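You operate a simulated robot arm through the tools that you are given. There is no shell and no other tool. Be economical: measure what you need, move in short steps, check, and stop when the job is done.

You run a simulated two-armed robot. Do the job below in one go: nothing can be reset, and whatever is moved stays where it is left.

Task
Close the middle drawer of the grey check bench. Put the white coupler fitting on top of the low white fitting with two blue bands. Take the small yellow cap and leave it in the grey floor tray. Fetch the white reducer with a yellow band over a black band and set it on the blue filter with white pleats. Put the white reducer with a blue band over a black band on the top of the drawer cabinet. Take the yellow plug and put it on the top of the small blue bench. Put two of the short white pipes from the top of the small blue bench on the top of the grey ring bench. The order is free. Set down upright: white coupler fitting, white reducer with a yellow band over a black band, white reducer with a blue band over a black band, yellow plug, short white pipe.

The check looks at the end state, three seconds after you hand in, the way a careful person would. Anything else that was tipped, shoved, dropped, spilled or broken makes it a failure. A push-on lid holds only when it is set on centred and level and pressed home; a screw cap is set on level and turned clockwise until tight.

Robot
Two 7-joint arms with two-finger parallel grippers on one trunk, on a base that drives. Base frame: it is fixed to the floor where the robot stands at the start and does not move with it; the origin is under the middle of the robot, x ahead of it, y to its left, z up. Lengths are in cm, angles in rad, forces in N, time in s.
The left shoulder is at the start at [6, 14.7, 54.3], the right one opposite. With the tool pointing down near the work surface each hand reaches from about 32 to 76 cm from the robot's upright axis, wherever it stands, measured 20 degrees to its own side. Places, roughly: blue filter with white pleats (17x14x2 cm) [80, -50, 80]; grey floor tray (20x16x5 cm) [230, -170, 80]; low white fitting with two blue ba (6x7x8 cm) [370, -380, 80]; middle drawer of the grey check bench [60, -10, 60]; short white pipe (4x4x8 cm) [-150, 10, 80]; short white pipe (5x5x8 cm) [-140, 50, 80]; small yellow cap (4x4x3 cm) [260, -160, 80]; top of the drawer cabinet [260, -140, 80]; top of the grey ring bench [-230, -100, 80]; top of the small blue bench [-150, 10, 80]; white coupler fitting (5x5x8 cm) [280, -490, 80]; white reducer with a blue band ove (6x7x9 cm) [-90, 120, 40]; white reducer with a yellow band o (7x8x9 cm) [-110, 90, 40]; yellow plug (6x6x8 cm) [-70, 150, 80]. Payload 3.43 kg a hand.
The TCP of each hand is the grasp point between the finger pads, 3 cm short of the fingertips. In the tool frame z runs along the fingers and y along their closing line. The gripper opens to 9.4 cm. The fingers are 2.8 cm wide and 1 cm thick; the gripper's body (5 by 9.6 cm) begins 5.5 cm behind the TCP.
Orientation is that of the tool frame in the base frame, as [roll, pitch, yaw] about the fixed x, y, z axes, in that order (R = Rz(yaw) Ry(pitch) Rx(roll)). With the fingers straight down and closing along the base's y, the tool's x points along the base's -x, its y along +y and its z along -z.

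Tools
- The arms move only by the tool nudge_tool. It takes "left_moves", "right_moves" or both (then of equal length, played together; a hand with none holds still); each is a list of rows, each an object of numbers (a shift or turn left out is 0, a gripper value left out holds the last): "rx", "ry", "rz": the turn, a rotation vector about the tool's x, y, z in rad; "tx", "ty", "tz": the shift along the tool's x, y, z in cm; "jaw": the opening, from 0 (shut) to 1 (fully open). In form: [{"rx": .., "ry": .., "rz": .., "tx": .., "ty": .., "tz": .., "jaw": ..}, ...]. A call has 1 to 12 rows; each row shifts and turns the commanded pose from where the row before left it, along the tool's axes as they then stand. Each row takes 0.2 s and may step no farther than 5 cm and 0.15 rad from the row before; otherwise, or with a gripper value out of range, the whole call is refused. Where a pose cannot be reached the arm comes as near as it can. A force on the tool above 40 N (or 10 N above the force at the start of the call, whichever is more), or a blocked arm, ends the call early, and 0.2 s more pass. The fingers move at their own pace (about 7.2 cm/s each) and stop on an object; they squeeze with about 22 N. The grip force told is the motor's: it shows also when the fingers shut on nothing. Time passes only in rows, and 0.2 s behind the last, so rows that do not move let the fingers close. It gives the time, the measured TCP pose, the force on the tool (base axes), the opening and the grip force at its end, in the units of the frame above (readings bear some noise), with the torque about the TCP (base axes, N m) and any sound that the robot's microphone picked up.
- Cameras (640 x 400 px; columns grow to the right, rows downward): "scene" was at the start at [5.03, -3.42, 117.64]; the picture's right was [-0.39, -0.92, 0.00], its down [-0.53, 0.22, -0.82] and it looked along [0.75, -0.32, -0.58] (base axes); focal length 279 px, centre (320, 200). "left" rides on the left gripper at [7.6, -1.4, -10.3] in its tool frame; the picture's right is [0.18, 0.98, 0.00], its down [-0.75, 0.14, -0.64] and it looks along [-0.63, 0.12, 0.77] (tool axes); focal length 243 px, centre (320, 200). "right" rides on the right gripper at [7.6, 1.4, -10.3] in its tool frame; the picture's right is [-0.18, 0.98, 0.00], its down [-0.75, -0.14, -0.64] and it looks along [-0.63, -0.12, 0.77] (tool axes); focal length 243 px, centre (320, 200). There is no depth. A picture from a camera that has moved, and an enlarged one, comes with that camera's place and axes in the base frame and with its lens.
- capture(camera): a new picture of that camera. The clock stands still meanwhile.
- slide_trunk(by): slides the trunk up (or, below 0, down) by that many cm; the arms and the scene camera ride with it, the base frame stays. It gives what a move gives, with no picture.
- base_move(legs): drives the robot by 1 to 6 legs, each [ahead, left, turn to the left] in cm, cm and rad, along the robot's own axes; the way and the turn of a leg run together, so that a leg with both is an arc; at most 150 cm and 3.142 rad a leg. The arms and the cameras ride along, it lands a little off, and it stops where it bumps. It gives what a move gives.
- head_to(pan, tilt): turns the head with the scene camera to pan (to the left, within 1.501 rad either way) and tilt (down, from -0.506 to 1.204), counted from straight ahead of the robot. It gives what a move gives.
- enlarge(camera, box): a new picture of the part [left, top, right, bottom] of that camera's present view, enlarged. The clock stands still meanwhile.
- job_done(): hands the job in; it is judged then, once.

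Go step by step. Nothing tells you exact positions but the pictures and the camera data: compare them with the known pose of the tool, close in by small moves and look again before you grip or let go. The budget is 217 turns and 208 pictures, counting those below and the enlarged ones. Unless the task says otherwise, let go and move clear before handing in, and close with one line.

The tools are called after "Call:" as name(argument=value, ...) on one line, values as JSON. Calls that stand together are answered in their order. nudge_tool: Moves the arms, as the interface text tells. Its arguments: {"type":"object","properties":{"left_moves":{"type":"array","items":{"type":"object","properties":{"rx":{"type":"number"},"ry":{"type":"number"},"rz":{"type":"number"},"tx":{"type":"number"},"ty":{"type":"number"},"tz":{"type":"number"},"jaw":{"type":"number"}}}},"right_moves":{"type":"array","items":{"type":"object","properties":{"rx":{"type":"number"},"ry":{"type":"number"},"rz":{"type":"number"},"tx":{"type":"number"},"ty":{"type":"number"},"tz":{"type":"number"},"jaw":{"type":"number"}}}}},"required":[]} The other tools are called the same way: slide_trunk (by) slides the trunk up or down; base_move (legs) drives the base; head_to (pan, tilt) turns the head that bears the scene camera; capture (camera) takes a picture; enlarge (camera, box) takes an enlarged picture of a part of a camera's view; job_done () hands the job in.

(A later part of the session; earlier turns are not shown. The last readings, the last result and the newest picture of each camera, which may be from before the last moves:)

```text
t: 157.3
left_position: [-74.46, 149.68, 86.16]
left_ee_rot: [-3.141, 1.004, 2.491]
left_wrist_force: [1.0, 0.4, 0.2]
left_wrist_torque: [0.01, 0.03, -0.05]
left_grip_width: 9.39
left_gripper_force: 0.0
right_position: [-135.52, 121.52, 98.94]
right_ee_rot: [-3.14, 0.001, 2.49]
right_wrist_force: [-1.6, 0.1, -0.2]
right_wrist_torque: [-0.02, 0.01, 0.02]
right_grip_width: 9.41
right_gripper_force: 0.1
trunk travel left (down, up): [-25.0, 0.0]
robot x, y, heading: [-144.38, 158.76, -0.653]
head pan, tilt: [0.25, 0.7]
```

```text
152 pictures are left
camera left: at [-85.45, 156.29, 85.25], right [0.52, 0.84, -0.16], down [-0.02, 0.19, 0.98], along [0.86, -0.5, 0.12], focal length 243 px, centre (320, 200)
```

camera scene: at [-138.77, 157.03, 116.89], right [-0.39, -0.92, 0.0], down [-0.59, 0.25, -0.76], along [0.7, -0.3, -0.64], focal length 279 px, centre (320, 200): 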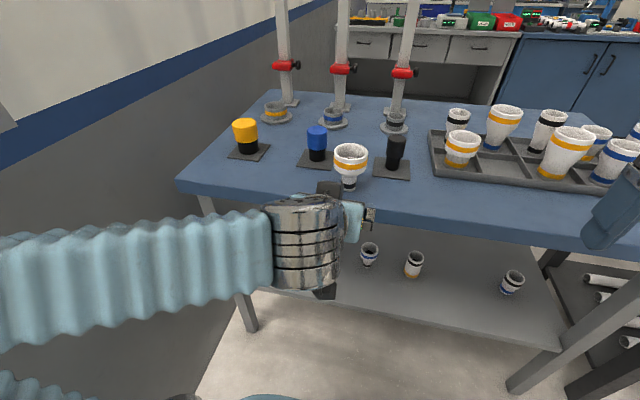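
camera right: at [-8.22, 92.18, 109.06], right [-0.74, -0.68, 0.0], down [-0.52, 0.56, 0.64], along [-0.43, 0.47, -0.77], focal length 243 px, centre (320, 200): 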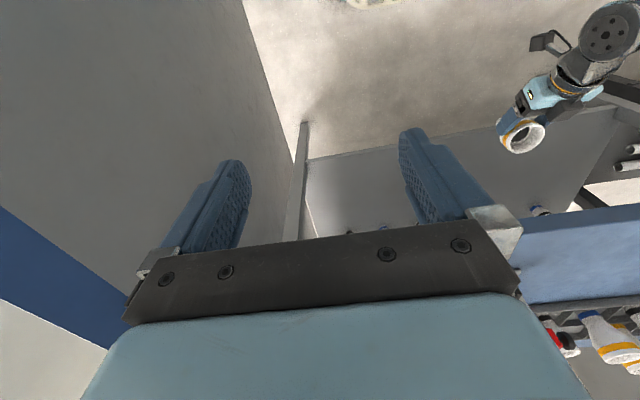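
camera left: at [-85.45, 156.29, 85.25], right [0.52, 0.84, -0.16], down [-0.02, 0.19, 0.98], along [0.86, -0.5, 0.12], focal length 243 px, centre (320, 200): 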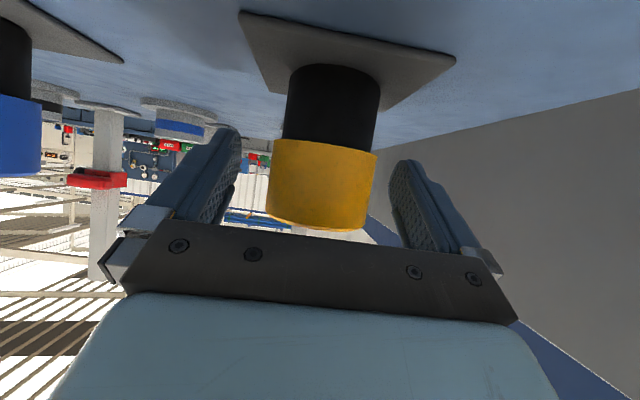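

At the grasp point. Grip, lift, and retreat.

Call:
nudge_tool(left_moves=[{"jaw": 0}, {}, {}, {}, {"tz": -1.6, "tx": -2.5}, {"tz": -1.6, "tx": -2.5}, {"tz": -1.6, "tx": -2.5}, {"tz": -1.6, "tx": -2.5}, {"tz": -2.95, "tx": 1.88}, {"tz": -2.95, "tx": 1.88}, {"tz": -2.95, "tx": 1.88}, {"tz": -2.95, "tx": 1.88}])

Call:
capture(camera="left")

Call:
capture(camera="scene")

```text
t: 159.9
left_position: [-85.76, 157.77, 98.21]
left_ee_rot: [3.131, 1.002, 2.479]
left_wrist_force: [-0.4, -0.2, -1.5]
left_wrist_torque: [-0.02, 0.0, 0.02]
left_grip_width: 5.99
left_gripper_force: 21.8
right_position: [-135.62, 120.91, 98.67]
right_ee_rot: [3.138, -0.001, 2.489]
right_wrist_force: [-0.2, -0.2, 0.6]
right_wrist_torque: [-0.01, 0.0, 0.04]
right_grip_width: 9.39
right_gripper_force: 0.1
trunk travel left (down, up): [-25.0, 0.0]
robot x, y, heading: [-144.11, 158.69, -0.656]
head pan, tilt: [0.25, 0.7]
```

```text
151 pictures are left
camera left: at [-96.89, 164.4, 97.27], right [0.52, 0.84, -0.15], down [-0.02, 0.19, 0.98], along [0.85, -0.51, 0.12], focal length 243 px, centre (320, 200)
```

left: 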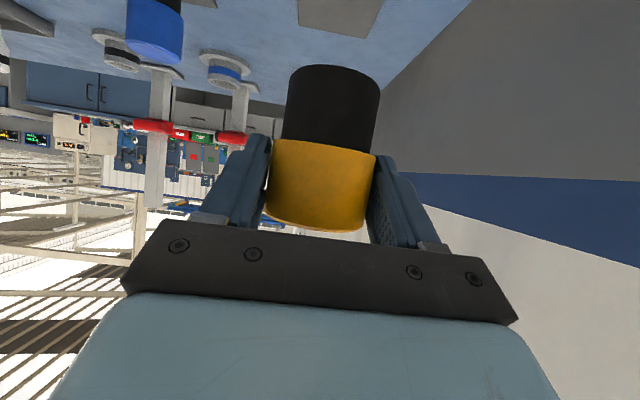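

```text
150 pictures are left
camera scene: at [-138.83, 156.55, 116.88], right [-0.39, -0.92, 0.0], down [-0.59, 0.26, -0.76], along [0.7, -0.3, -0.65], focal length 279 px, centre (320, 200)
```

scene: 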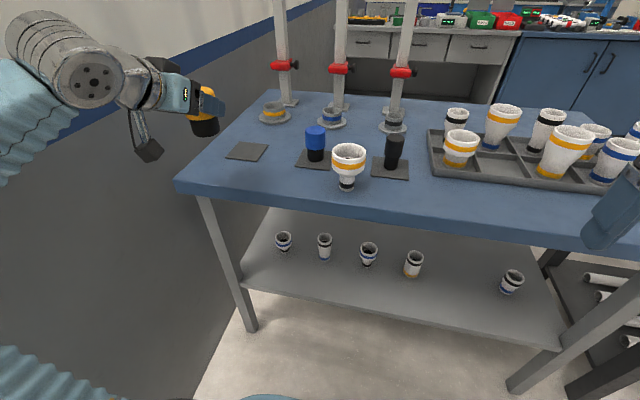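

Plug is held. Move left hand off the wall side, then strafe right to the small blue bench.

Call:
nudge_tool(left_moves=[{"ty": -3.5}, {"ty": -3.5}, {"ty": -3.5}, {"ty": -3.5}])

Call:
base_move(legs=[[-10, 0, 0], [0, -95, 0]])

Call:
head_to(pan=0.0, tilt=0.6)

Call:
capture(camera="scene")

```text
t: 160.9
left_position: [-94.05, 147.43, 97.62]
left_ee_rot: [-3.139, 1.002, 2.492]
left_wrist_force: [0.1, -0.7, -1.2]
left_wrist_torque: [-0.01, 0.01, -0.03]
left_grip_width: 5.96
left_gripper_force: 22.1
right_position: [-135.51, 121.33, 98.81]
right_ee_rot: [-3.141, -0.001, 2.488]
right_wrist_force: [0.1, 0.4, 0.7]
right_wrist_torque: [-0.02, -0.01, 0.02]
right_grip_width: 9.39
right_gripper_force: 0.0
trunk travel left (down, up): [-25.0, 0.0]
robot x, y, heading: [-144.06, 158.66, -0.652]
head pan, tilt: [0.25, 0.7]
```

```text
t: 166.7
left_position: [-160.88, 76.58, 97.64]
left_ee_rot: [-3.14, 1.003, 2.476]
left_wrist_force: [-0.5, -0.9, -1.4]
left_wrist_torque: [0.04, 0.02, 0.01]
left_grip_width: 5.96
left_gripper_force: 21.2
right_position: [-202.65, 51.11, 98.74]
right_ee_rot: [3.141, 0.001, 2.477]
right_wrist_force: [-0.6, -0.5, -0.7]
right_wrist_torque: [-0.05, 0.01, 0.01]
right_grip_width: 9.42
right_gripper_force: 0.1
trunk travel left (down, up): [-25.0, 0.0]
robot x, y, heading: [-210.81, 88.27, -0.666]
head pan, tilt: [0.25, 0.7]
```

```text
t: 167.5
left_position: [-160.88, 76.59, 97.51]
left_ee_rot: [-3.14, 1.004, 2.476]
left_wrist_force: [-0.3, -0.5, -0.6]
left_wrist_torque: [0.01, 0.03, -0.01]
left_grip_width: 5.95
left_gripper_force: 22.2
right_position: [-202.81, 51.16, 98.89]
right_ee_rot: [3.141, -0.001, 2.475]
right_wrist_force: [-0.3, -0.1, 0.7]
right_wrist_torque: [0.03, 0.01, 0.01]
right_grip_width: 9.37
right_gripper_force: 0.1
trunk travel left (down, up): [-25.0, 0.0]
robot x, y, heading: [-210.84, 88.12, -0.664]
head pan, tilt: [0.0, 0.6]
```

```text
149 pictures are left
camera scene: at [-206.37, 84.73, 117.75], right [-0.62, -0.79, 0.0], down [-0.45, 0.35, -0.82], along [0.65, -0.51, -0.57], focal length 279 px, centre (320, 200)
```

scene: 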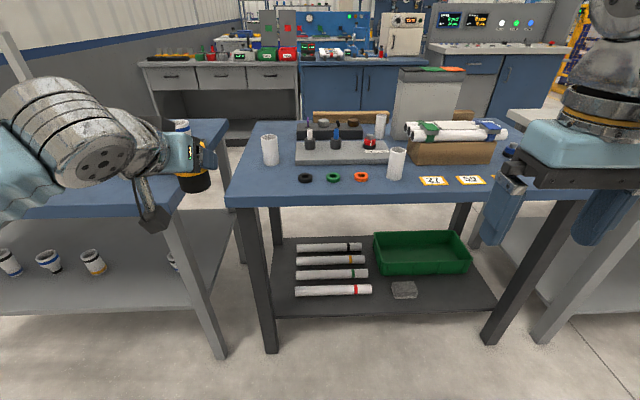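

Small bench seen from behind. Enlarge to choose a free spot.

Call:
enlarge(camera="scene", box=[220, 100, 540, 210])

```text
2.00 times, centred on (380, 155) of scene
camera zoom: at [-206.37, 84.73, 117.75], right [-0.62, -0.79, 0.0], down [-0.45, 0.35, -0.82], along [0.65, -0.51, -0.57], focal length 558 px, centre (200, 290)
```

zoom: 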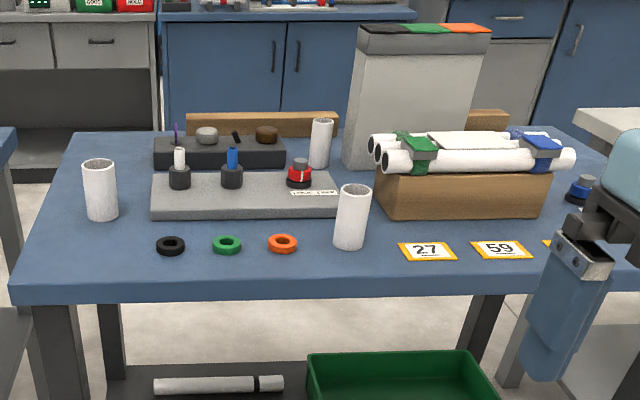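

Two pipes near the edge (left and front-right) are good to take. Place the plug on the free front-left area around robot (69.5, 16).

Call:
nudge_tool(left_moves=[{"tz": 3.23, "tx": -2.06, "ty": -0.95}, {"tz": 3.23, "tx": -2.06, "ty": -0.95}, {"tz": 3.23, "tx": -2.06, "ty": -0.95}, {"tz": 3.23, "tx": -2.06, "ty": -0.95}, {"tz": 3.23, "tx": -2.06, "ty": -0.95}, {"tz": 3.23, "tx": -2.06, "ty": -0.95}, {"tz": 1.79, "tx": 2.81}, {"tz": 1.79, "tx": 2.81}, {"tz": 1.5, "tx": 2.4}])

Call:
capture(camera="left")

Call:
capture(camera="scene")

```text
t: 169.5
left_position: [-146.5, 57.79, 87.98]
left_ee_rot: [-3.141, 1.004, 2.477]
left_wrist_force: [-0.4, 0.2, -0.4]
left_wrist_torque: [0.01, 0.05, 0.02]
left_grip_width: 5.97
left_gripper_force: 22.0
right_position: [-202.7, 50.97, 98.87]
right_ee_rot: [-3.141, -0.002, 2.477]
right_wrist_force: [-0.1, -0.6, 0.1]
right_wrist_torque: [0.01, -0.03, 0.0]
right_grip_width: 9.41
right_gripper_force: 0.1
trunk travel left (down, up): [-25.0, 0.0]
robot x, y, heading: [-211.29, 88.32, -0.662]
head pan, tilt: [0.0, 0.6]
```

```text
147 pictures are left
camera left: at [-157.53, 64.64, 87.12], right [0.53, 0.83, -0.16], down [-0.02, 0.2, 0.98], along [0.85, -0.52, 0.12], focal length 243 px, centre (320, 200)
```

left: 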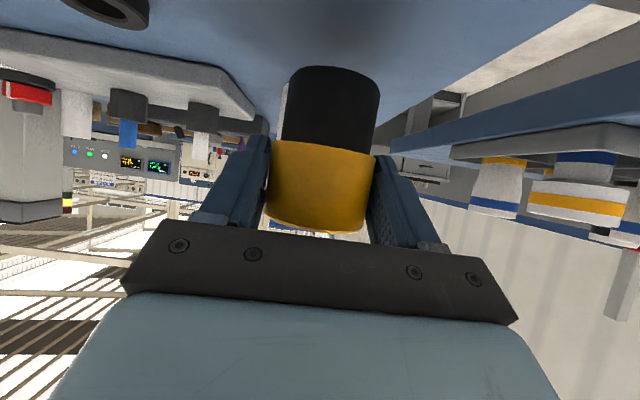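

```text
146 pictures are left
camera scene: at [-206.37, 84.72, 117.75], right [-0.62, -0.79, 0.0], down [-0.44, 0.35, -0.82], along [0.65, -0.51, -0.57], focal length 279 px, centre (320, 200)
```

scene: 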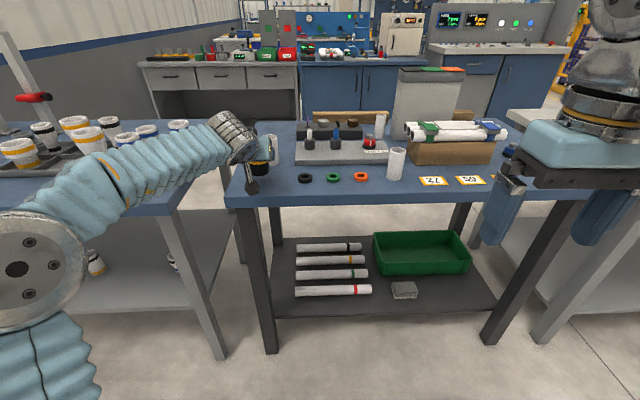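

Lower to contact.

Call:
nudge_tool(left_moves=[{"tz": 0.22, "tx": 0.34}, {"tz": 0.22, "tx": 0.34}, {"tz": 0.16, "tx": 0.25}, {"tz": 0.16, "tx": 0.25}, {"tz": 0.13, "tx": 0.21}, {"tz": 0.13, "tx": 0.21}, {"tz": 0.13, "tx": 0.21}])

Call:
capture(camera="left")

```text
t: 171.1
left_position: [-146.44, 57.96, 85.91]
left_ee_rot: [-3.141, 1.003, 2.474]
left_wrist_force: [0.1, -0.8, -1.1]
left_wrist_torque: [-0.02, -0.01, -0.02]
left_grip_width: 5.96
left_gripper_force: 22.0
right_position: [-202.69, 51.12, 98.76]
right_ee_rot: [-3.141, 0.0, 2.477]
right_wrist_force: [0.6, 0.1, 0.3]
right_wrist_torque: [0.03, 0.03, -0.02]
right_grip_width: 9.4
right_gripper_force: 0.0
trunk travel left (down, up): [-25.0, 0.0]
robot x, y, heading: [-210.91, 88.33, -0.665]
head pan, tilt: [0.0, 0.6]
```

```text
145 pictures are left
camera left: at [-157.42, 64.7, 85.03], right [0.53, 0.83, -0.16], down [-0.02, 0.2, 0.98], along [0.85, -0.52, 0.12], focal length 243 px, centre (320, 200)
```

left: 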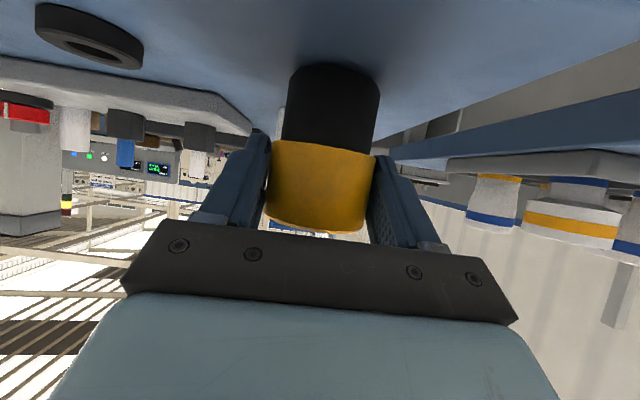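

Call:
nudge_tool(left_moves=[{"tz": 0.13, "tx": 0.21}, {"tz": 0.13, "tx": 0.21}, {"tz": 0.13, "tx": 0.21}, {"tz": 0.13, "tx": 0.21}])

Call:
capture(camera="left")

```text
t: 172.1
left_position: [-146.55, 58.14, 85.44]
left_ee_rot: [-3.139, 1.008, 2.478]
left_wrist_force: [3.5, 0.1, 15.9]
left_wrist_torque: [-0.04, -0.04, 0.03]
left_grip_width: 6.02
left_gripper_force: 22.3
right_position: [-202.88, 51.1, 98.93]
right_ee_rot: [3.14, 0.002, 2.475]
right_wrist_force: [0.2, 0.0, 0.2]
right_wrist_torque: [0.0, -0.02, 0.0]
right_grip_width: 9.41
right_gripper_force: 0.1
trunk travel left (down, up): [-25.0, 0.0]
robot x, y, heading: [-210.58, 88.73, -0.663]
head pan, tilt: [0.0, 0.6]
```

```text
144 pictures are left
camera left: at [-157.48, 64.85, 84.42], right [0.53, 0.83, -0.16], down [-0.02, 0.2, 0.98], along [0.85, -0.52, 0.12], focal length 243 px, centre (320, 200)
```

left: 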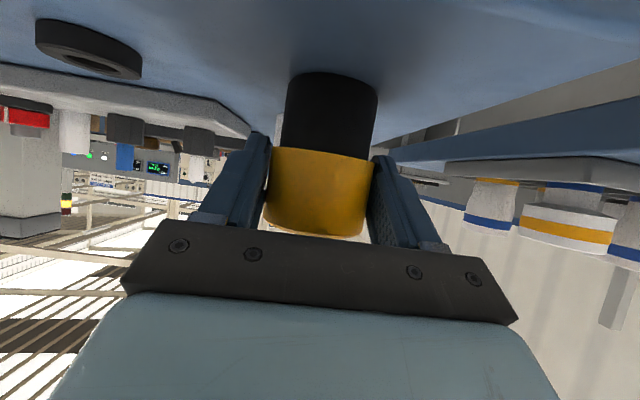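

Contact. Ease, release, retreat and raise; then turn the left gripper vertical for the pipe.

Call:
nudge_tool(left_moves=[{"tz": -0.08, "tx": -0.12}, {"jaw": 1}, {}, {}, {"tz": -2.95, "tx": 1.88}, {"tz": -2.95, "tx": 1.88}, {"tz": -2.95, "tx": 1.88}, {"tz": -2.95, "tx": 1.88}, {"tz": -2.42, "tx": -3.8}, {"tz": -2.42, "tx": -3.8}, {"tz": -2.42, "tx": -3.8}])

Call:
nudge_tool(left_moves=[{"ry": 0.1434}, {"ry": 0.1434}, {"ry": 0.1434}, {"ry": 0.1434}, {"ry": 0.1434}, {"ry": 0.1434}, {"ry": 0.1434}])

Call:
capture(camera="scene")

```text
t: 174.5
left_position: [-157.21, 66.72, 98.66]
left_ee_rot: [-3.14, 1.004, 2.476]
left_wrist_force: [0.2, -0.5, -0.7]
left_wrist_torque: [0.02, 0.04, 0.01]
left_grip_width: 9.39
left_gripper_force: 0.1
right_position: [-202.74, 51.13, 99.11]
right_ee_rot: [3.141, -0.001, 2.477]
right_wrist_force: [0.5, -0.8, -0.2]
right_wrist_torque: [0.0, 0.01, 0.01]
right_grip_width: 9.4
right_gripper_force: 0.0
trunk travel left (down, up): [-25.0, 0.0]
robot x, y, heading: [-210.39, 88.13, -0.666]
head pan, tilt: [0.0, 0.6]
```

```text
t: 176.1
left_position: [-157.87, 70.24, 95.52]
left_ee_rot: [-3.14, 0.056, 2.474]
left_wrist_force: [-0.1, -0.4, 0.4]
left_wrist_torque: [0.0, -0.04, -0.02]
left_grip_width: 9.42
left_gripper_force: 0.0
left hand out of reach, approached as far as the arm can: row 6, 7
right_position: [-202.74, 51.17, 98.93]
right_ee_rot: [3.141, 0.002, 2.477]
right_wrist_force: [-0.4, -0.2, 0.2]
right_wrist_torque: [-0.03, 0.03, -0.01]
right_grip_width: 9.38
right_gripper_force: 0.0
trunk travel left (down, up): [-25.0, 0.0]
robot x, y, heading: [-210.63, 88.5, -0.666]
head pan, tilt: [0.0, 0.6]
```

```text
143 pictures are left
camera scene: at [-206.37, 84.78, 117.75], right [-0.62, -0.79, 0.0], down [-0.44, 0.35, -0.83], along [0.65, -0.51, -0.56], focal length 279 px, centre (320, 200)
```

scene: 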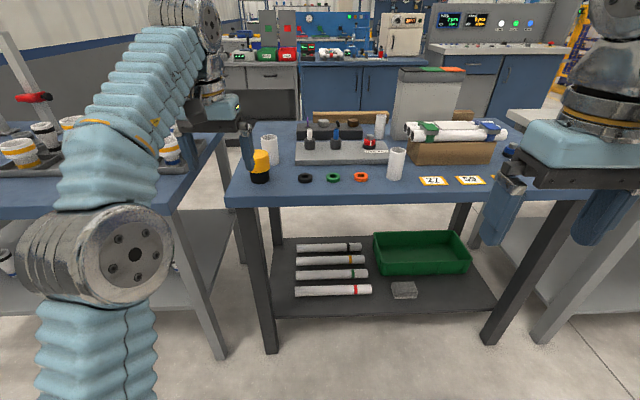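

Plug is standing on the small bench. Move forward 10 cm to bring both pipes in easy vertical reach.

Call:
base_move(legs=[[10, 0, 0]])

Call:
capture(camera="left")

Call:
capture(camera="right")

Call:
capture(camera="scene")

```text
t: 177.2
left_position: [-149.94, 63.98, 95.4]
left_ee_rot: [3.141, 0.057, 2.476]
left_wrist_force: [0.3, 0.2, -0.2]
left_wrist_torque: [0.01, 0.01, 0.01]
left_grip_width: 9.39
left_gripper_force: 0.1
right_position: [-194.95, 44.98, 98.8]
right_ee_rot: [-3.141, -0.001, 2.477]
right_wrist_force: [0.2, 0.4, 0.5]
right_wrist_torque: [0.0, -0.01, -0.02]
right_grip_width: 9.4
right_gripper_force: 0.1
trunk travel left (down, up): [-25.0, 0.0]
robot x, y, heading: [-203.36, 82.16, -0.664]
head pan, tilt: [0.0, 0.6]
```

```text
142 pictures are left
camera left: at [-157.46, 68.1, 105.32], right [0.46, 0.89, -0.01], down [0.65, -0.33, 0.68], along [0.6, -0.32, -0.73], focal length 243 px, centre (320, 200)
```

left: 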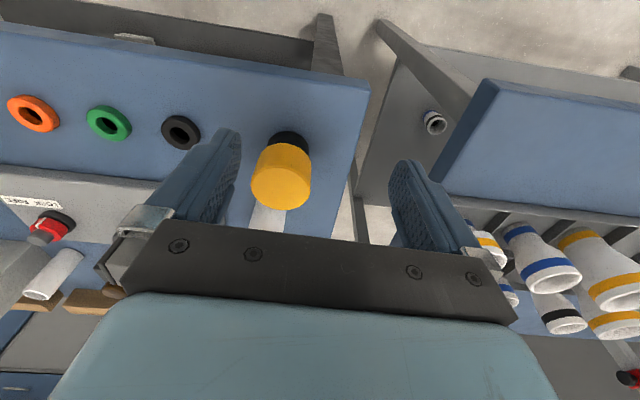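

```text
141 pictures are left
camera right: at [-199.96, 50.71, 109.07], right [0.75, 0.66, 0.0], down [0.51, -0.58, 0.64], along [0.42, -0.48, -0.77], focal length 243 px, centre (320, 200)
```

right: 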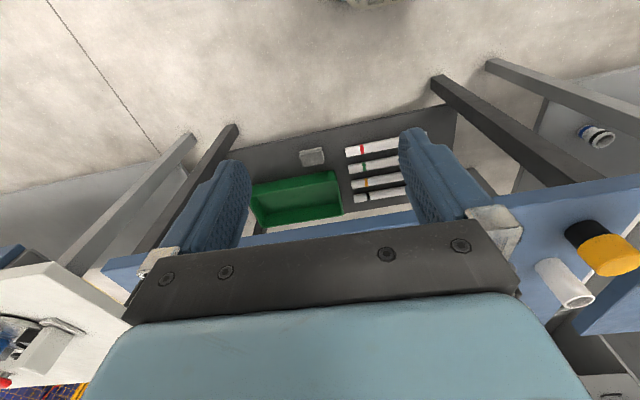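

```text
140 pictures are left
camera scene: at [-198.58, 78.61, 117.75], right [-0.62, -0.79, 0.0], down [-0.44, 0.35, -0.83], along [0.65, -0.51, -0.56], focal length 279 px, centre (320, 200)
```

scene: 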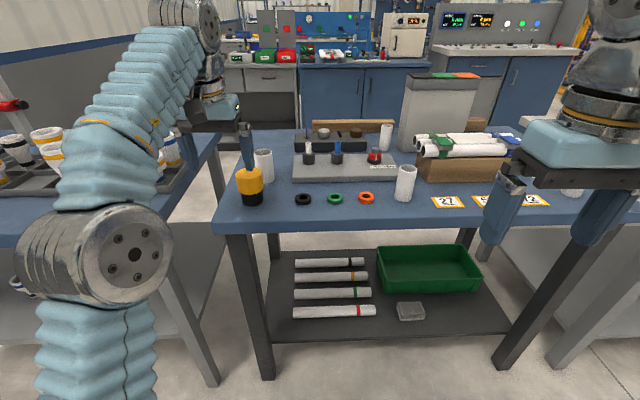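

Pipe A ≈ (-138, 49.7), pipe B ≈ (-166.3, 27.8). Bring both hands above their pipes.

Call:
nudge_tool(left_moves=[{"tx": -2.28, "ty": -0.49, "ry": 0.056}, {"tx": -2.28, "ty": -0.49}, {"tx": -2.28, "ty": -0.49}, {"tx": -2.28, "ty": -0.49}, {"tx": -2.28, "ty": -0.49}, {"tx": -2.28, "ty": -0.49}, {"tx": -2.28, "ty": -0.49}, {"tx": -2.28, "ty": -0.49}], right_moves=[{"tx": -4.14, "ty": 0.52}, {"tx": -4.14, "ty": 0.52}, {"tx": -4.14, "ty": 0.52}, {"tx": -4.14, "ty": 0.52}, {"tx": -4.14, "ty": 0.52}, {"tx": -4.14, "ty": 0.52}, {"tx": -4.14, "ty": 0.52}, {"tx": -4.14, "ty": 0.52}])

Call:
capture(camera="left")

Call:
capture(camera="right")

```text
t: 179.0
left_position: [-145.19, 56.94, 85.85]
left_ee_rot: [3.137, 0.004, 2.478]
left_wrist_force: [0.2, 0.4, -0.1]
left_wrist_torque: [0.0, -0.01, -0.02]
left_grip_width: 9.4
left_gripper_force: 0.1
left hand out of reach, approached as far as the arm can: row 1, 2, 3, 4, 5, 6, 7, 8
right_position: [-172.89, 36.12, 92.25]
right_ee_rot: [3.141, -0.001, 2.477]
right_wrist_force: [0.2, 1.0, 0.6]
right_wrist_torque: [-0.05, 0.02, 0.01]
right_grip_width: 9.4
right_gripper_force: 0.1
right hand out of reach, approached as far as the arm can: row 4, 5, 6, 7, 8
trunk travel left (down, up): [-25.0, 0.0]
robot x, y, heading: [-202.96, 82.04, -0.665]
head pan, tilt: [0.0, 0.6]
```

```text
139 pictures are left
camera left: at [-152.21, 60.61, 96.06], right [0.46, 0.89, 0.0], down [0.68, -0.35, 0.65], along [0.57, -0.29, -0.76], focal length 243 px, centre (320, 200)
```

left: 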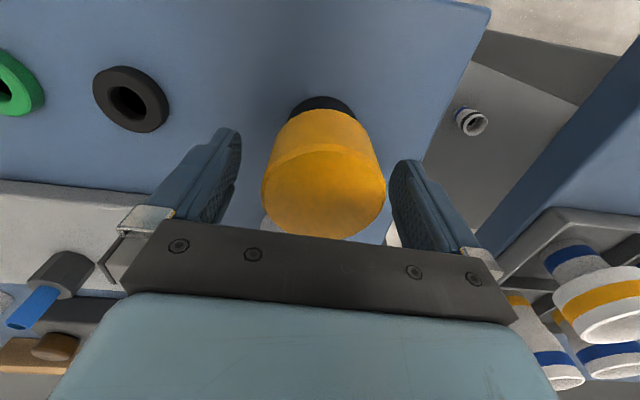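

```text
138 pictures are left
camera right: at [-177.83, 41.86, 102.4], right [0.75, 0.66, 0.0], down [0.51, -0.58, 0.64], along [0.42, -0.48, -0.77], focal length 243 px, centre (320, 200)
```

right: 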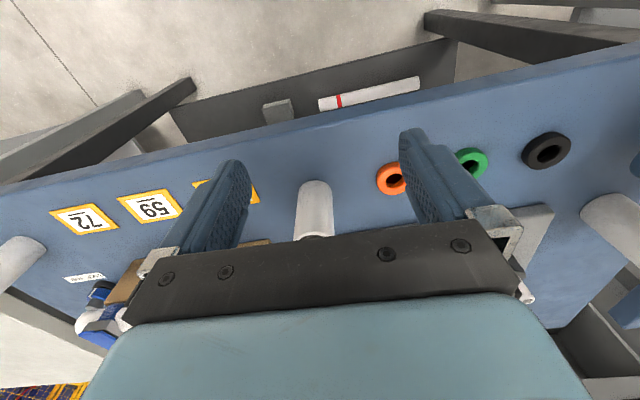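

The left hand ran out of vertical reach and sank beside the plug (open fingers straddling it, no contact). I'll retrace exactly, and bring the right hand back too.

Call:
nudge_tool(left_moves=[{"tx": 2.28, "ty": 0.49}, {"tx": 2.28, "ty": 0.49}, {"tx": 2.28, "ty": 0.49}, {"tx": 2.28, "ty": 0.49}, {"tx": 2.28, "ty": 0.49}, {"tx": 2.28, "ty": 0.49}, {"tx": 2.28, "ty": 0.49}, {"tx": 2.28, "ty": 0.49}, {"tx": 4}, {"tx": 3}], right_moves=[{"tx": 4.14}, {"tx": 4.14}, {"tx": 4.14}, {"tx": 4.14}, {"tx": 4.14}, {"tx": 0}, {"tx": 0}, {"tx": 0}, {"tx": 0}, {"tx": 0}])

Call:
capture(camera="scene")

```text
t: 181.2
left_position: [-162.85, 75.81, 85.59]
left_ee_rot: [-3.141, 0.002, 2.475]
left_wrist_force: [-0.3, 0.1, -0.7]
left_wrist_torque: [-0.03, 0.02, 0.0]
left_grip_width: 9.41
left_gripper_force: 0.1
right_position: [-189.57, 48.75, 92.87]
right_ee_rot: [3.141, 0.0, 2.479]
right_wrist_force: [0.0, -0.4, -0.2]
right_wrist_torque: [0.02, -0.03, -0.04]
right_grip_width: 9.41
right_gripper_force: 0.1
trunk travel left (down, up): [-25.0, 0.0]
robot x, y, heading: [-202.97, 82.37, -0.667]
head pan, tilt: [0.0, 0.6]
```

```text
137 pictures are left
camera scene: at [-198.56, 78.6, 117.75], right [-0.62, -0.79, 0.0], down [-0.44, 0.35, -0.82], along [0.65, -0.51, -0.57], focal length 279 px, centre (320, 200)
```

scene: 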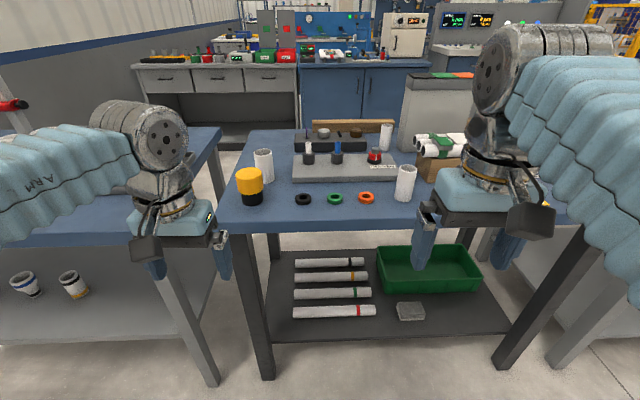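

Both hands are back, nothing disturbed. Raise the left a bit and drive 14 cm closer.

Call:
nudge_tool(left_moves=[{"tz": -4.5}, {"tz": -4.5}])

Call:
base_move(legs=[[14, 0, 0]])

Call:
capture(camera="scene")

Call:
capture(camera="right")

```text
t: 181.8
left_position: [-162.83, 76.14, 94.73]
left_ee_rot: [-3.141, -0.001, 2.475]
left_wrist_force: [-0.5, 0.3, 0.2]
left_wrist_torque: [-0.03, 0.01, 0.01]
left_grip_width: 9.4
left_gripper_force: 0.0
right_position: [-189.55, 48.85, 92.84]
right_ee_rot: [-3.142, 0.002, 2.478]
right_wrist_force: [0.1, -0.7, 0.0]
right_wrist_torque: [-0.01, 0.0, -0.02]
right_grip_width: 9.41
right_gripper_force: 0.0
trunk travel left (down, up): [-25.0, 0.0]
robot x, y, heading: [-202.99, 82.13, -0.669]
head pan, tilt: [0.0, 0.6]
```

```text
t: 183.1
left_position: [-151.7, 67.54, 94.79]
left_ee_rot: [-3.141, 0.002, 2.479]
left_wrist_force: [-0.2, 0.5, -0.4]
left_wrist_torque: [-0.01, 0.0, 0.03]
left_grip_width: 9.39
left_gripper_force: 0.1
right_position: [-178.34, 40.18, 92.75]
right_ee_rot: [3.142, 0.0, 2.479]
right_wrist_force: [0.2, -0.7, 0.2]
right_wrist_torque: [-0.01, 0.0, 0.0]
right_grip_width: 9.43
right_gripper_force: 0.1
trunk travel left (down, up): [-25.0, 0.0]
robot x, y, heading: [-192.24, 73.49, -0.67]
head pan, tilt: [0.0, 0.6]
```

```text
136 pictures are left
camera scene: at [-187.48, 69.95, 117.75], right [-0.62, -0.79, 0.0], down [-0.45, 0.35, -0.83], along [0.65, -0.51, -0.56], focal length 279 px, centre (320, 200)
```

scene: 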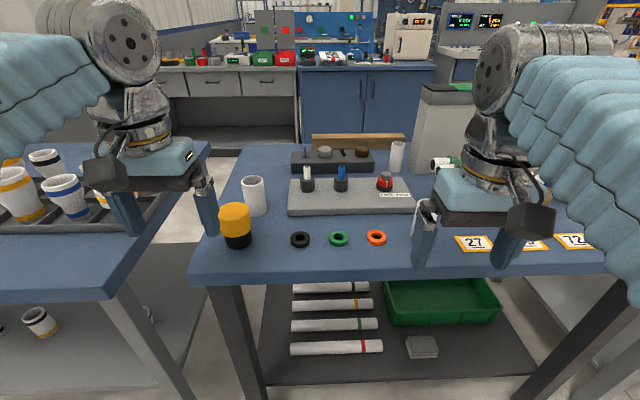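

```text
135 pictures are left
camera right: at [-183.4, 45.9, 103.04], right [0.75, 0.66, 0.0], down [0.51, -0.57, 0.64], along [0.42, -0.48, -0.77], focal length 243 px, centre (320, 200)
```

right: 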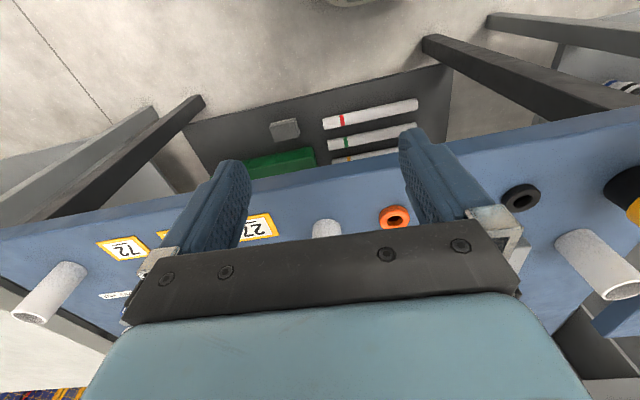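

Refined positions agree. Move both hands partway over.

Call:
nudge_tool(left_moves=[{"tx": -3.6, "ty": -1.05}, {"tx": -3.6, "ty": -1.05}, {"tx": -3.6, "ty": -1.05}, {"tx": -3.6, "ty": -1.05}], right_moves=[{"tx": -4.25, "ty": -0.55}, {"tx": -4.25, "ty": -0.55}, {"tx": -4.25, "ty": -0.55}, {"tx": -4.25, "ty": -0.55}])

Call:
capture(camera="left")

Call:
capture(camera="right")

```text
t: 184.1
left_position: [-143.01, 55.14, 95.08]
left_ee_rot: [3.141, 0.004, 2.479]
left_wrist_force: [0.1, 0.6, 0.3]
left_wrist_torque: [-0.04, -0.01, 0.01]
left_grip_width: 9.41
left_gripper_force: 0.0
right_position: [-166.25, 27.79, 92.91]
right_ee_rot: [3.141, -0.001, 2.478]
right_wrist_force: [-0.6, 0.3, 0.4]
right_wrist_torque: [0.0, -0.03, -0.01]
right_grip_width: 9.39
right_gripper_force: 0.1
trunk travel left (down, up): [-25.0, 0.0]
robot x, y, heading: [-192.1, 73.52, -0.667]
head pan, tilt: [0.0, 0.6]
```

```text
134 pictures are left
camera left: at [-150.02, 58.75, 105.36], right [0.46, 0.89, 0.0], down [0.68, -0.35, 0.64], along [0.57, -0.3, -0.76], focal length 243 px, centre (320, 200)
```

left: 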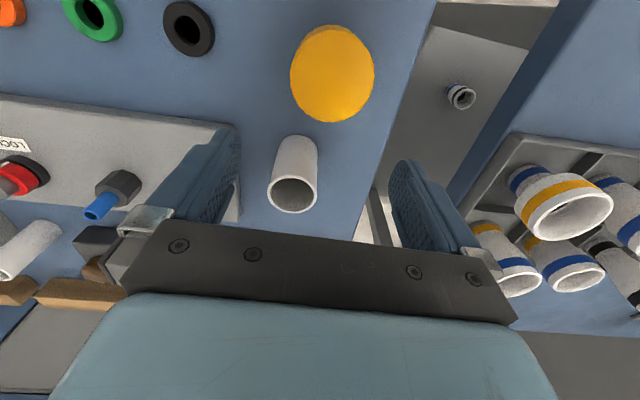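

```text
133 pictures are left
camera right: at [-171.31, 33.54, 102.95], right [0.75, 0.66, 0.0], down [0.51, -0.57, 0.64], along [0.43, -0.48, -0.77], focal length 243 px, centre (320, 200)
```

right: 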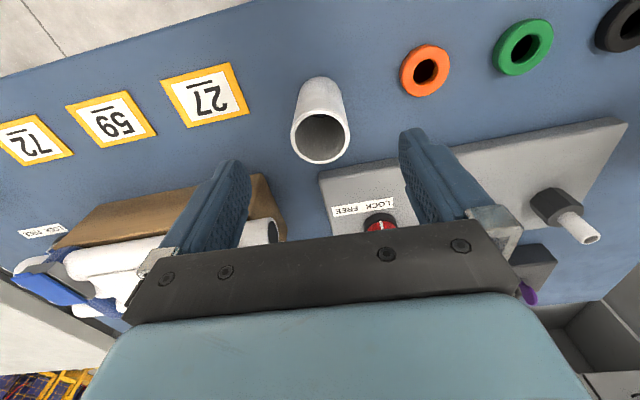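

Right is centred over pipe B; left needs 6 cm more. Narrow both jaws to 7.5 cm and finish aligning.

Call:
nudge_tool(left_moves=[{"tx": -2, "ty": -0.5, "jaw": 0.8}, {"tx": -2, "ty": -0.5}, {"tx": -2, "ty": -0.5}], right_moves=[{"tx": 0.5, "ty": 0.15, "jaw": 0.8}, {"tz": 2}, {"tz": 2}])

Call:
capture(camera="left")

Call:
capture(camera="right")

```text
t: 184.9
left_position: [-140.33, 51.36, 92.5]
left_ee_rot: [3.141, 0.005, 2.479]
left_wrist_force: [-0.7, 0.5, -0.1]
left_wrist_torque: [0.02, -0.01, 0.0]
left_grip_width: 7.54
left_gripper_force: 0.1
left hand out of reach, approached as far as the arm can: row 1, 2, 3
right_position: [-166.74, 28.4, 88.79]
right_ee_rot: [-3.141, 0.0, 2.478]
right_wrist_force: [-0.1, -0.3, -0.2]
right_wrist_torque: [-0.02, -0.02, -0.01]
right_grip_width: 7.53
right_gripper_force: 0.1
trunk travel left (down, up): [-25.0, 0.0]
robot x, y, heading: [-191.6, 73.46, -0.662]
head pan, tilt: [0.0, 0.6]
```

```text
132 pictures are left
camera left: at [-147.25, 55.03, 102.85], right [0.46, 0.89, 0.0], down [0.68, -0.35, 0.65], along [0.57, -0.3, -0.76], focal length 243 px, centre (320, 200)
```

left: 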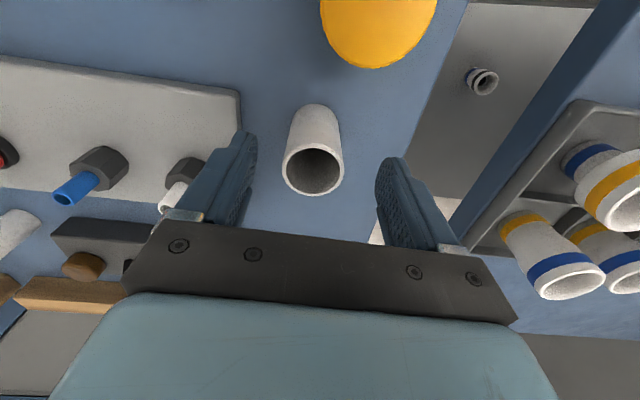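

```text
131 pictures are left
camera right: at [-171.77, 34.07, 98.99], right [0.75, 0.66, 0.0], down [0.51, -0.57, 0.64], along [0.43, -0.48, -0.77], focal length 243 px, centre (320, 200)
```

right: 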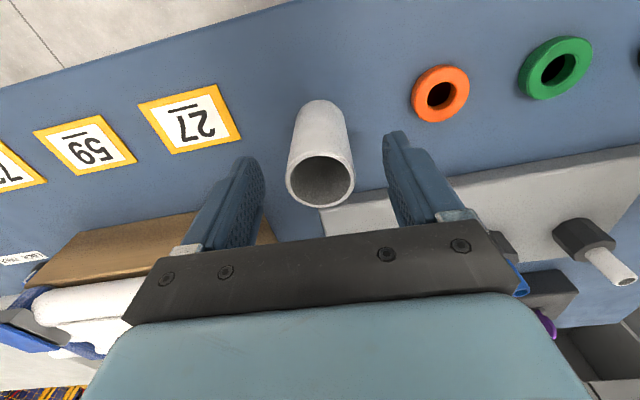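

Aligned. Lower both to z≈85.

Call:
nudge_tool(left_moves=[{"tz": 1.95, "tx": -0.5}, {"tz": 1.95, "tx": -0.5}, {"tz": 1.95, "tx": -0.5}, {"tz": 1.95, "tx": -0.4}], right_moves=[{"tz": 1}, {"tz": 1}, {"tz": 1}, {"tz": 1}])

Call:
capture(camera="left")

Call:
capture(camera="right")

```text
t: 185.9
left_position: [-138.61, 50.62, 84.72]
left_ee_rot: [-3.14, 0.003, 2.482]
left_wrist_force: [1.0, 0.1, 0.0]
left_wrist_torque: [0.01, 0.02, -0.03]
left_grip_width: 7.51
left_gripper_force: 0.1
right_position: [-166.85, 28.37, 84.98]
right_ee_rot: [3.141, 0.0, 2.478]
right_wrist_force: [0.7, -0.3, -0.2]
right_wrist_torque: [-0.01, -0.01, 0.02]
right_grip_width: 7.48
right_gripper_force: 0.1
trunk travel left (down, up): [-25.0, 0.0]
robot x, y, heading: [-192.18, 73.48, -0.662]
head pan, tilt: [0.0, 0.6]
```

```text
130 pictures are left
camera left: at [-145.66, 54.21, 95.04], right [0.46, 0.89, 0.0], down [0.68, -0.35, 0.64], along [0.57, -0.3, -0.77], focal length 243 px, centre (320, 200)
```

left: 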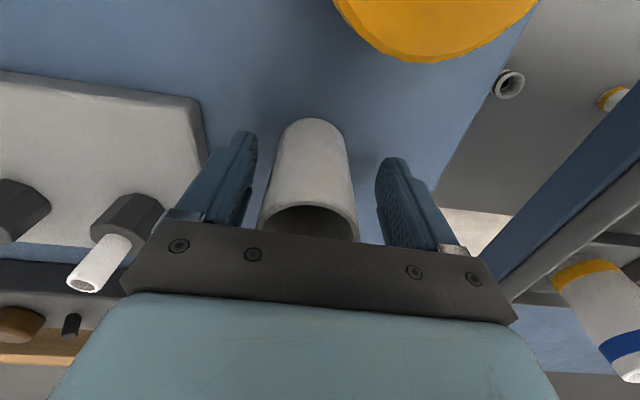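

```text
129 pictures are left
camera right: at [-171.81, 34.09, 95.07], right [0.75, 0.66, 0.0], down [0.51, -0.57, 0.64], along [0.42, -0.48, -0.77], focal length 243 px, centre (320, 200)
```

right: 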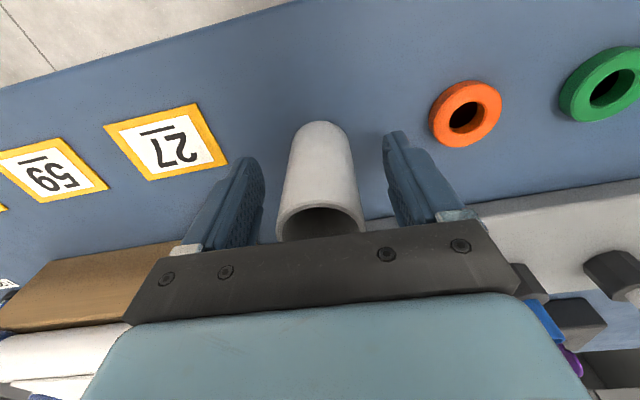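

Both pipes are between the fingers. Close and lift both.

Call:
nudge_tool(left_moves=[{"jaw": 0}, {}, {}, {}, {"tz": -2}, {"tz": -2}, {"tz": -2}, {"tz": -2}], right_moves=[{"jaw": 0}, {}, {}, {}, {"tz": -2}, {"tz": -2}, {"tz": -2}, {"tz": -2}])

Call:
capture(camera="scene")

```text
t: 187.7
left_position: [-139.56, 51.13, 91.95]
left_ee_rot: [-3.139, 0.003, 2.477]
left_wrist_force: [0.1, 0.2, 0.2]
left_wrist_torque: [0.0, -0.02, -0.02]
left_grip_width: 4.69
left_gripper_force: 22.2
left hand out of reach, approached as far as the arm can: row 8
right_position: [-166.58, 28.28, 92.82]
right_ee_rot: [3.141, -0.001, 2.479]
right_wrist_force: [-0.3, 0.6, -0.3]
right_wrist_torque: [-0.01, 0.02, 0.02]
right_grip_width: 4.01
right_gripper_force: 22.2
trunk travel left (down, up): [-25.0, 0.0]
robot x, y, heading: [-191.82, 73.35, -0.666]
head pan, tilt: [0.0, 0.6]
```

```text
128 pictures are left
camera scene: at [-187.46, 69.92, 117.75], right [-0.62, -0.79, 0.0], down [-0.45, 0.35, -0.82], along [0.65, -0.51, -0.57], focal length 279 px, centre (320, 200)
```

scene: 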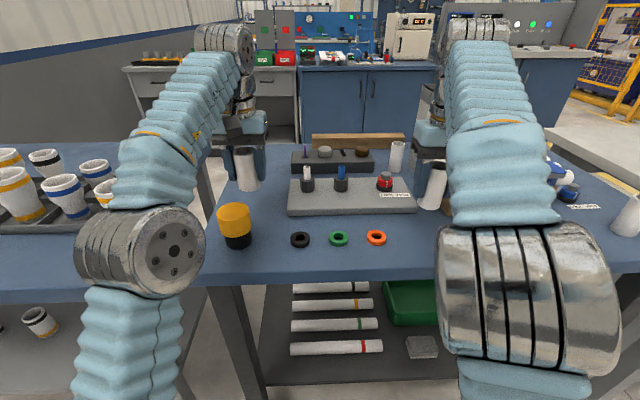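

Both pipes gripped (4.7 and 4.0 cm). The left pipe must not brush the plug, so slide it left off to the side before retreating.

Call:
nudge_tool(left_moves=[{"ty": 2.5, "tx": 0.5}, {"ty": 2.5, "tx": 0.5}, {"ty": 2.5, "tx": 0.5}, {"ty": 1.5, "tx": 1, "tz": -1}])

Call:
capture(camera="left")

Call:
capture(camera="scene")

```text
t: 188.7
left_position: [-135.75, 59.77, 93.11]
left_ee_rot: [-3.141, 0.0, 2.478]
left_wrist_force: [0.8, -0.2, -0.1]
left_wrist_torque: [0.01, 0.02, -0.03]
left_grip_width: 4.71
left_gripper_force: 21.6
right_position: [-166.54, 28.39, 92.72]
right_ee_rot: [3.141, 0.0, 2.477]
right_wrist_force: [1.3, -0.2, 0.3]
right_wrist_torque: [0.0, 0.03, 0.01]
right_grip_width: 3.93
right_gripper_force: 22.2
trunk travel left (down, up): [-25.0, 0.0]
robot x, y, heading: [-192.09, 73.54, -0.658]
head pan, tilt: [0.0, 0.6]
```

```text
127 pictures are left
camera left: at [-142.74, 63.35, 103.37], right [0.46, 0.89, 0.0], down [0.68, -0.35, 0.64], along [0.57, -0.3, -0.77], focal length 243 px, centre (320, 200)
```

left: 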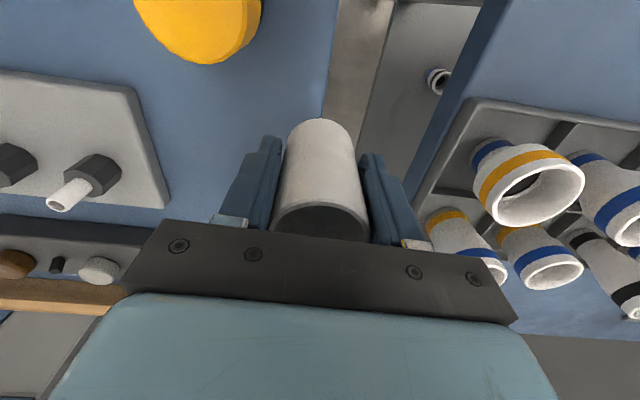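

```text
126 pictures are left
camera scene: at [-187.46, 69.92, 117.75], right [-0.62, -0.79, 0.0], down [-0.45, 0.35, -0.82], along [0.65, -0.51, -0.57], focal length 279 px, centre (320, 200)
```

scene: 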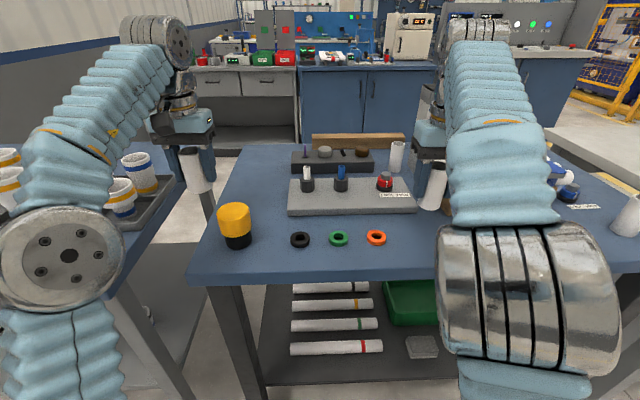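

Left pipe hangs in the gap, clear of everything. Back off and strafe right to the grey ring bench.

Call:
base_move(legs=[[-26, 0, 0], [0, -125, 0]])

Call:
capture(camera="scene")

```text
t: 196.5
left_position: [-235.64, -23.12, 93.06]
left_ee_rot: [-3.141, 0.002, 2.446]
left_wrist_force: [0.1, -1.1, 0.0]
left_wrist_torque: [0.04, 0.0, 0.04]
left_grip_width: 4.68
left_gripper_force: 21.8
right_position: [-267.67, -53.61, 92.74]
right_ee_rot: [-3.141, -0.001, 2.447]
right_wrist_force: [-0.1, -0.4, -0.3]
right_wrist_torque: [0.01, 0.01, 0.01]
right_grip_width: 3.88
right_gripper_force: 22.3
trunk travel left (down, up): [-25.0, 0.0]
robot x, y, heading: [-291.04, -7.55, -0.694]
head pan, tilt: [0.0, 0.6]
```

```text
125 pictures are left
camera scene: at [-287.11, -11.42, 117.75], right [-0.64, -0.77, 0.0], down [-0.43, 0.36, -0.82], along [0.63, -0.53, -0.57], focal length 279 px, centre (320, 200)
```

scene: 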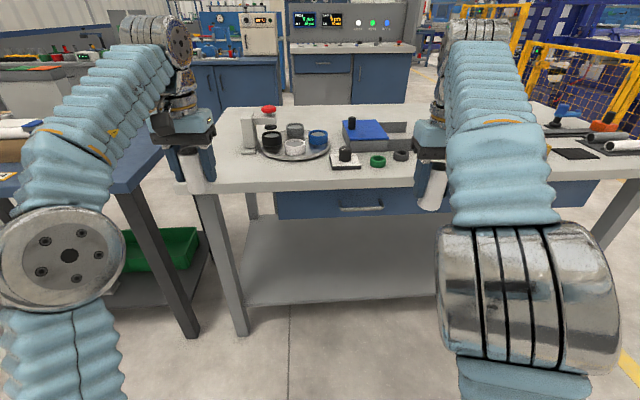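

Grey bench: there seems free space along the near edge. Enlarge.

Call:
enlarge(camera="scene", box=[190, 80, 470, 220])

```text
2.29 times, centred on (330, 150) of scene
camera zoom: at [-287.11, -11.42, 117.75], right [-0.64, -0.77, 0.0], down [-0.43, 0.36, -0.82], along [0.63, -0.53, -0.57], focal length 638 px, centre (297, 314)
```

zoom: 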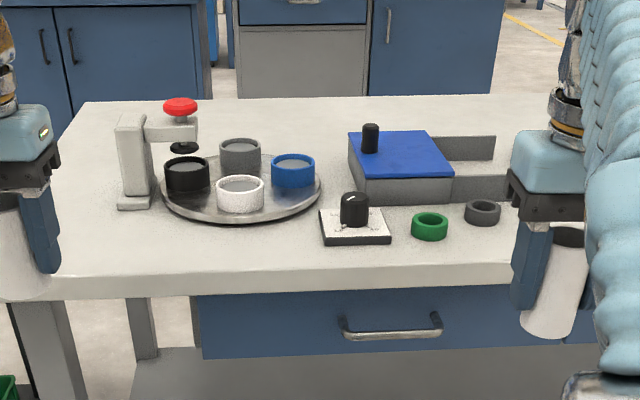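

Free spots: left at robot (75, 21), right at (71, -21). Drive forward 17 cm.

Call:
base_move(legs=[[17, 0, 0]])

Call:
nudge_tool(left_moves=[{"tx": -1.6, "ty": -0.9}, {"tx": -1.6, "ty": -0.9}, {"tz": 1}, {"tz": 1}, {"tz": 1}], right_moves=[{"tx": -3}, {"tx": -3}, {"tz": 1}, {"tz": 1}, {"tz": 1}])

Call:
capture(camera="left")

Call:
capture(camera="right")

Call:
capture(camera="scene")

```text
t: 198.0
left_position: [-222.67, -33.96, 93.0]
left_ee_rot: [3.141, 0.003, 2.448]
left_wrist_force: [0.1, 0.2, 0.3]
left_wrist_torque: [-0.05, 0.0, -0.02]
left_grip_width: 4.45
left_gripper_force: 22.5
right_position: [-254.44, -64.48, 92.73]
right_ee_rot: [-3.141, 0.0, 2.449]
right_wrist_force: [0.0, 0.5, -0.8]
right_wrist_torque: [0.03, -0.04, -0.01]
right_grip_width: 3.88
right_gripper_force: 21.8
trunk travel left (down, up): [-25.0, 0.0]
robot x, y, heading: [-278.22, -18.47, -0.69]
head pan, tilt: [0.0, 0.6]
```

```text
t: 199.2
left_position: [-222.32, -36.84, 89.1]
left_ee_rot: [-3.14, 0.002, 2.448]
left_wrist_force: [-0.4, -0.3, -0.8]
left_wrist_torque: [0.0, -0.05, -0.04]
left_grip_width: 4.47
left_gripper_force: 21.5
left hand out of reach, approached as far as the arm can: row 1, 2
right_position: [-251.22, -66.66, 89.37]
right_ee_rot: [-3.141, 0.0, 2.449]
right_wrist_force: [0.2, -0.2, -0.4]
right_wrist_torque: [-0.03, -0.02, 0.01]
right_grip_width: 3.89
right_gripper_force: 21.9
right hand out of reach, approached as far as the arm can: row 2
trunk travel left (down, up): [-25.0, 0.0]
robot x, y, heading: [-278.65, -18.49, -0.69]
head pan, tilt: [0.0, 0.6]
```

```text
123 pictures are left
camera left: at [-229.16, -33.1, 99.43], right [0.49, 0.87, 0.0], down [0.67, -0.37, 0.64], along [0.56, -0.31, -0.77], focal length 243 px, centre (320, 200)
```

left: 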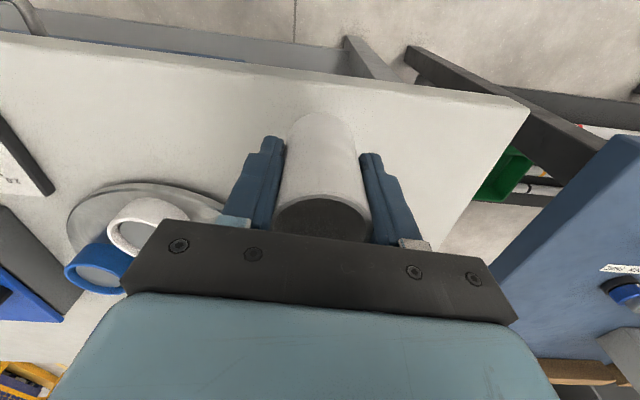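

```text
122 pictures are left
camera right: at [-255.97, -60.85, 99.61], right [0.77, 0.64, 0.0], down [0.49, -0.59, 0.64], along [0.41, -0.49, -0.77], focal length 243 px, centre (320, 200)
```

right: 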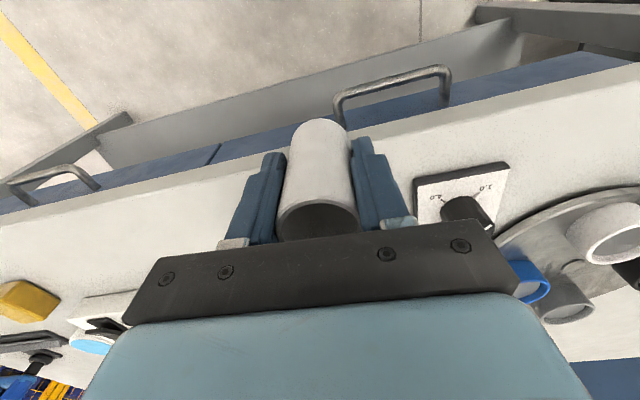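

```text
121 pictures are left
camera scene: at [-274.04, -22.27, 117.75], right [-0.64, -0.77, 0.0], down [-0.43, 0.36, -0.82], along [0.64, -0.53, -0.57], focal length 279 px, centre (320, 200)
```

scene: 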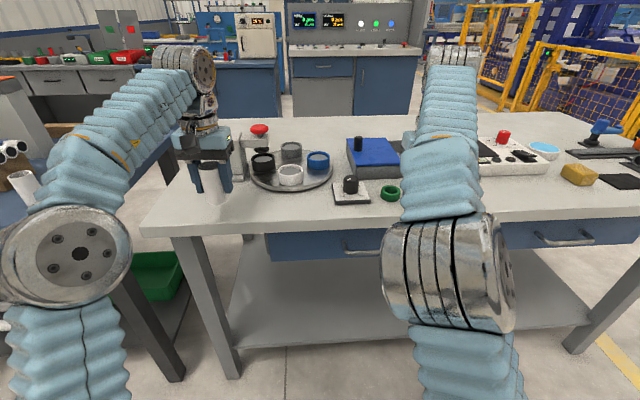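

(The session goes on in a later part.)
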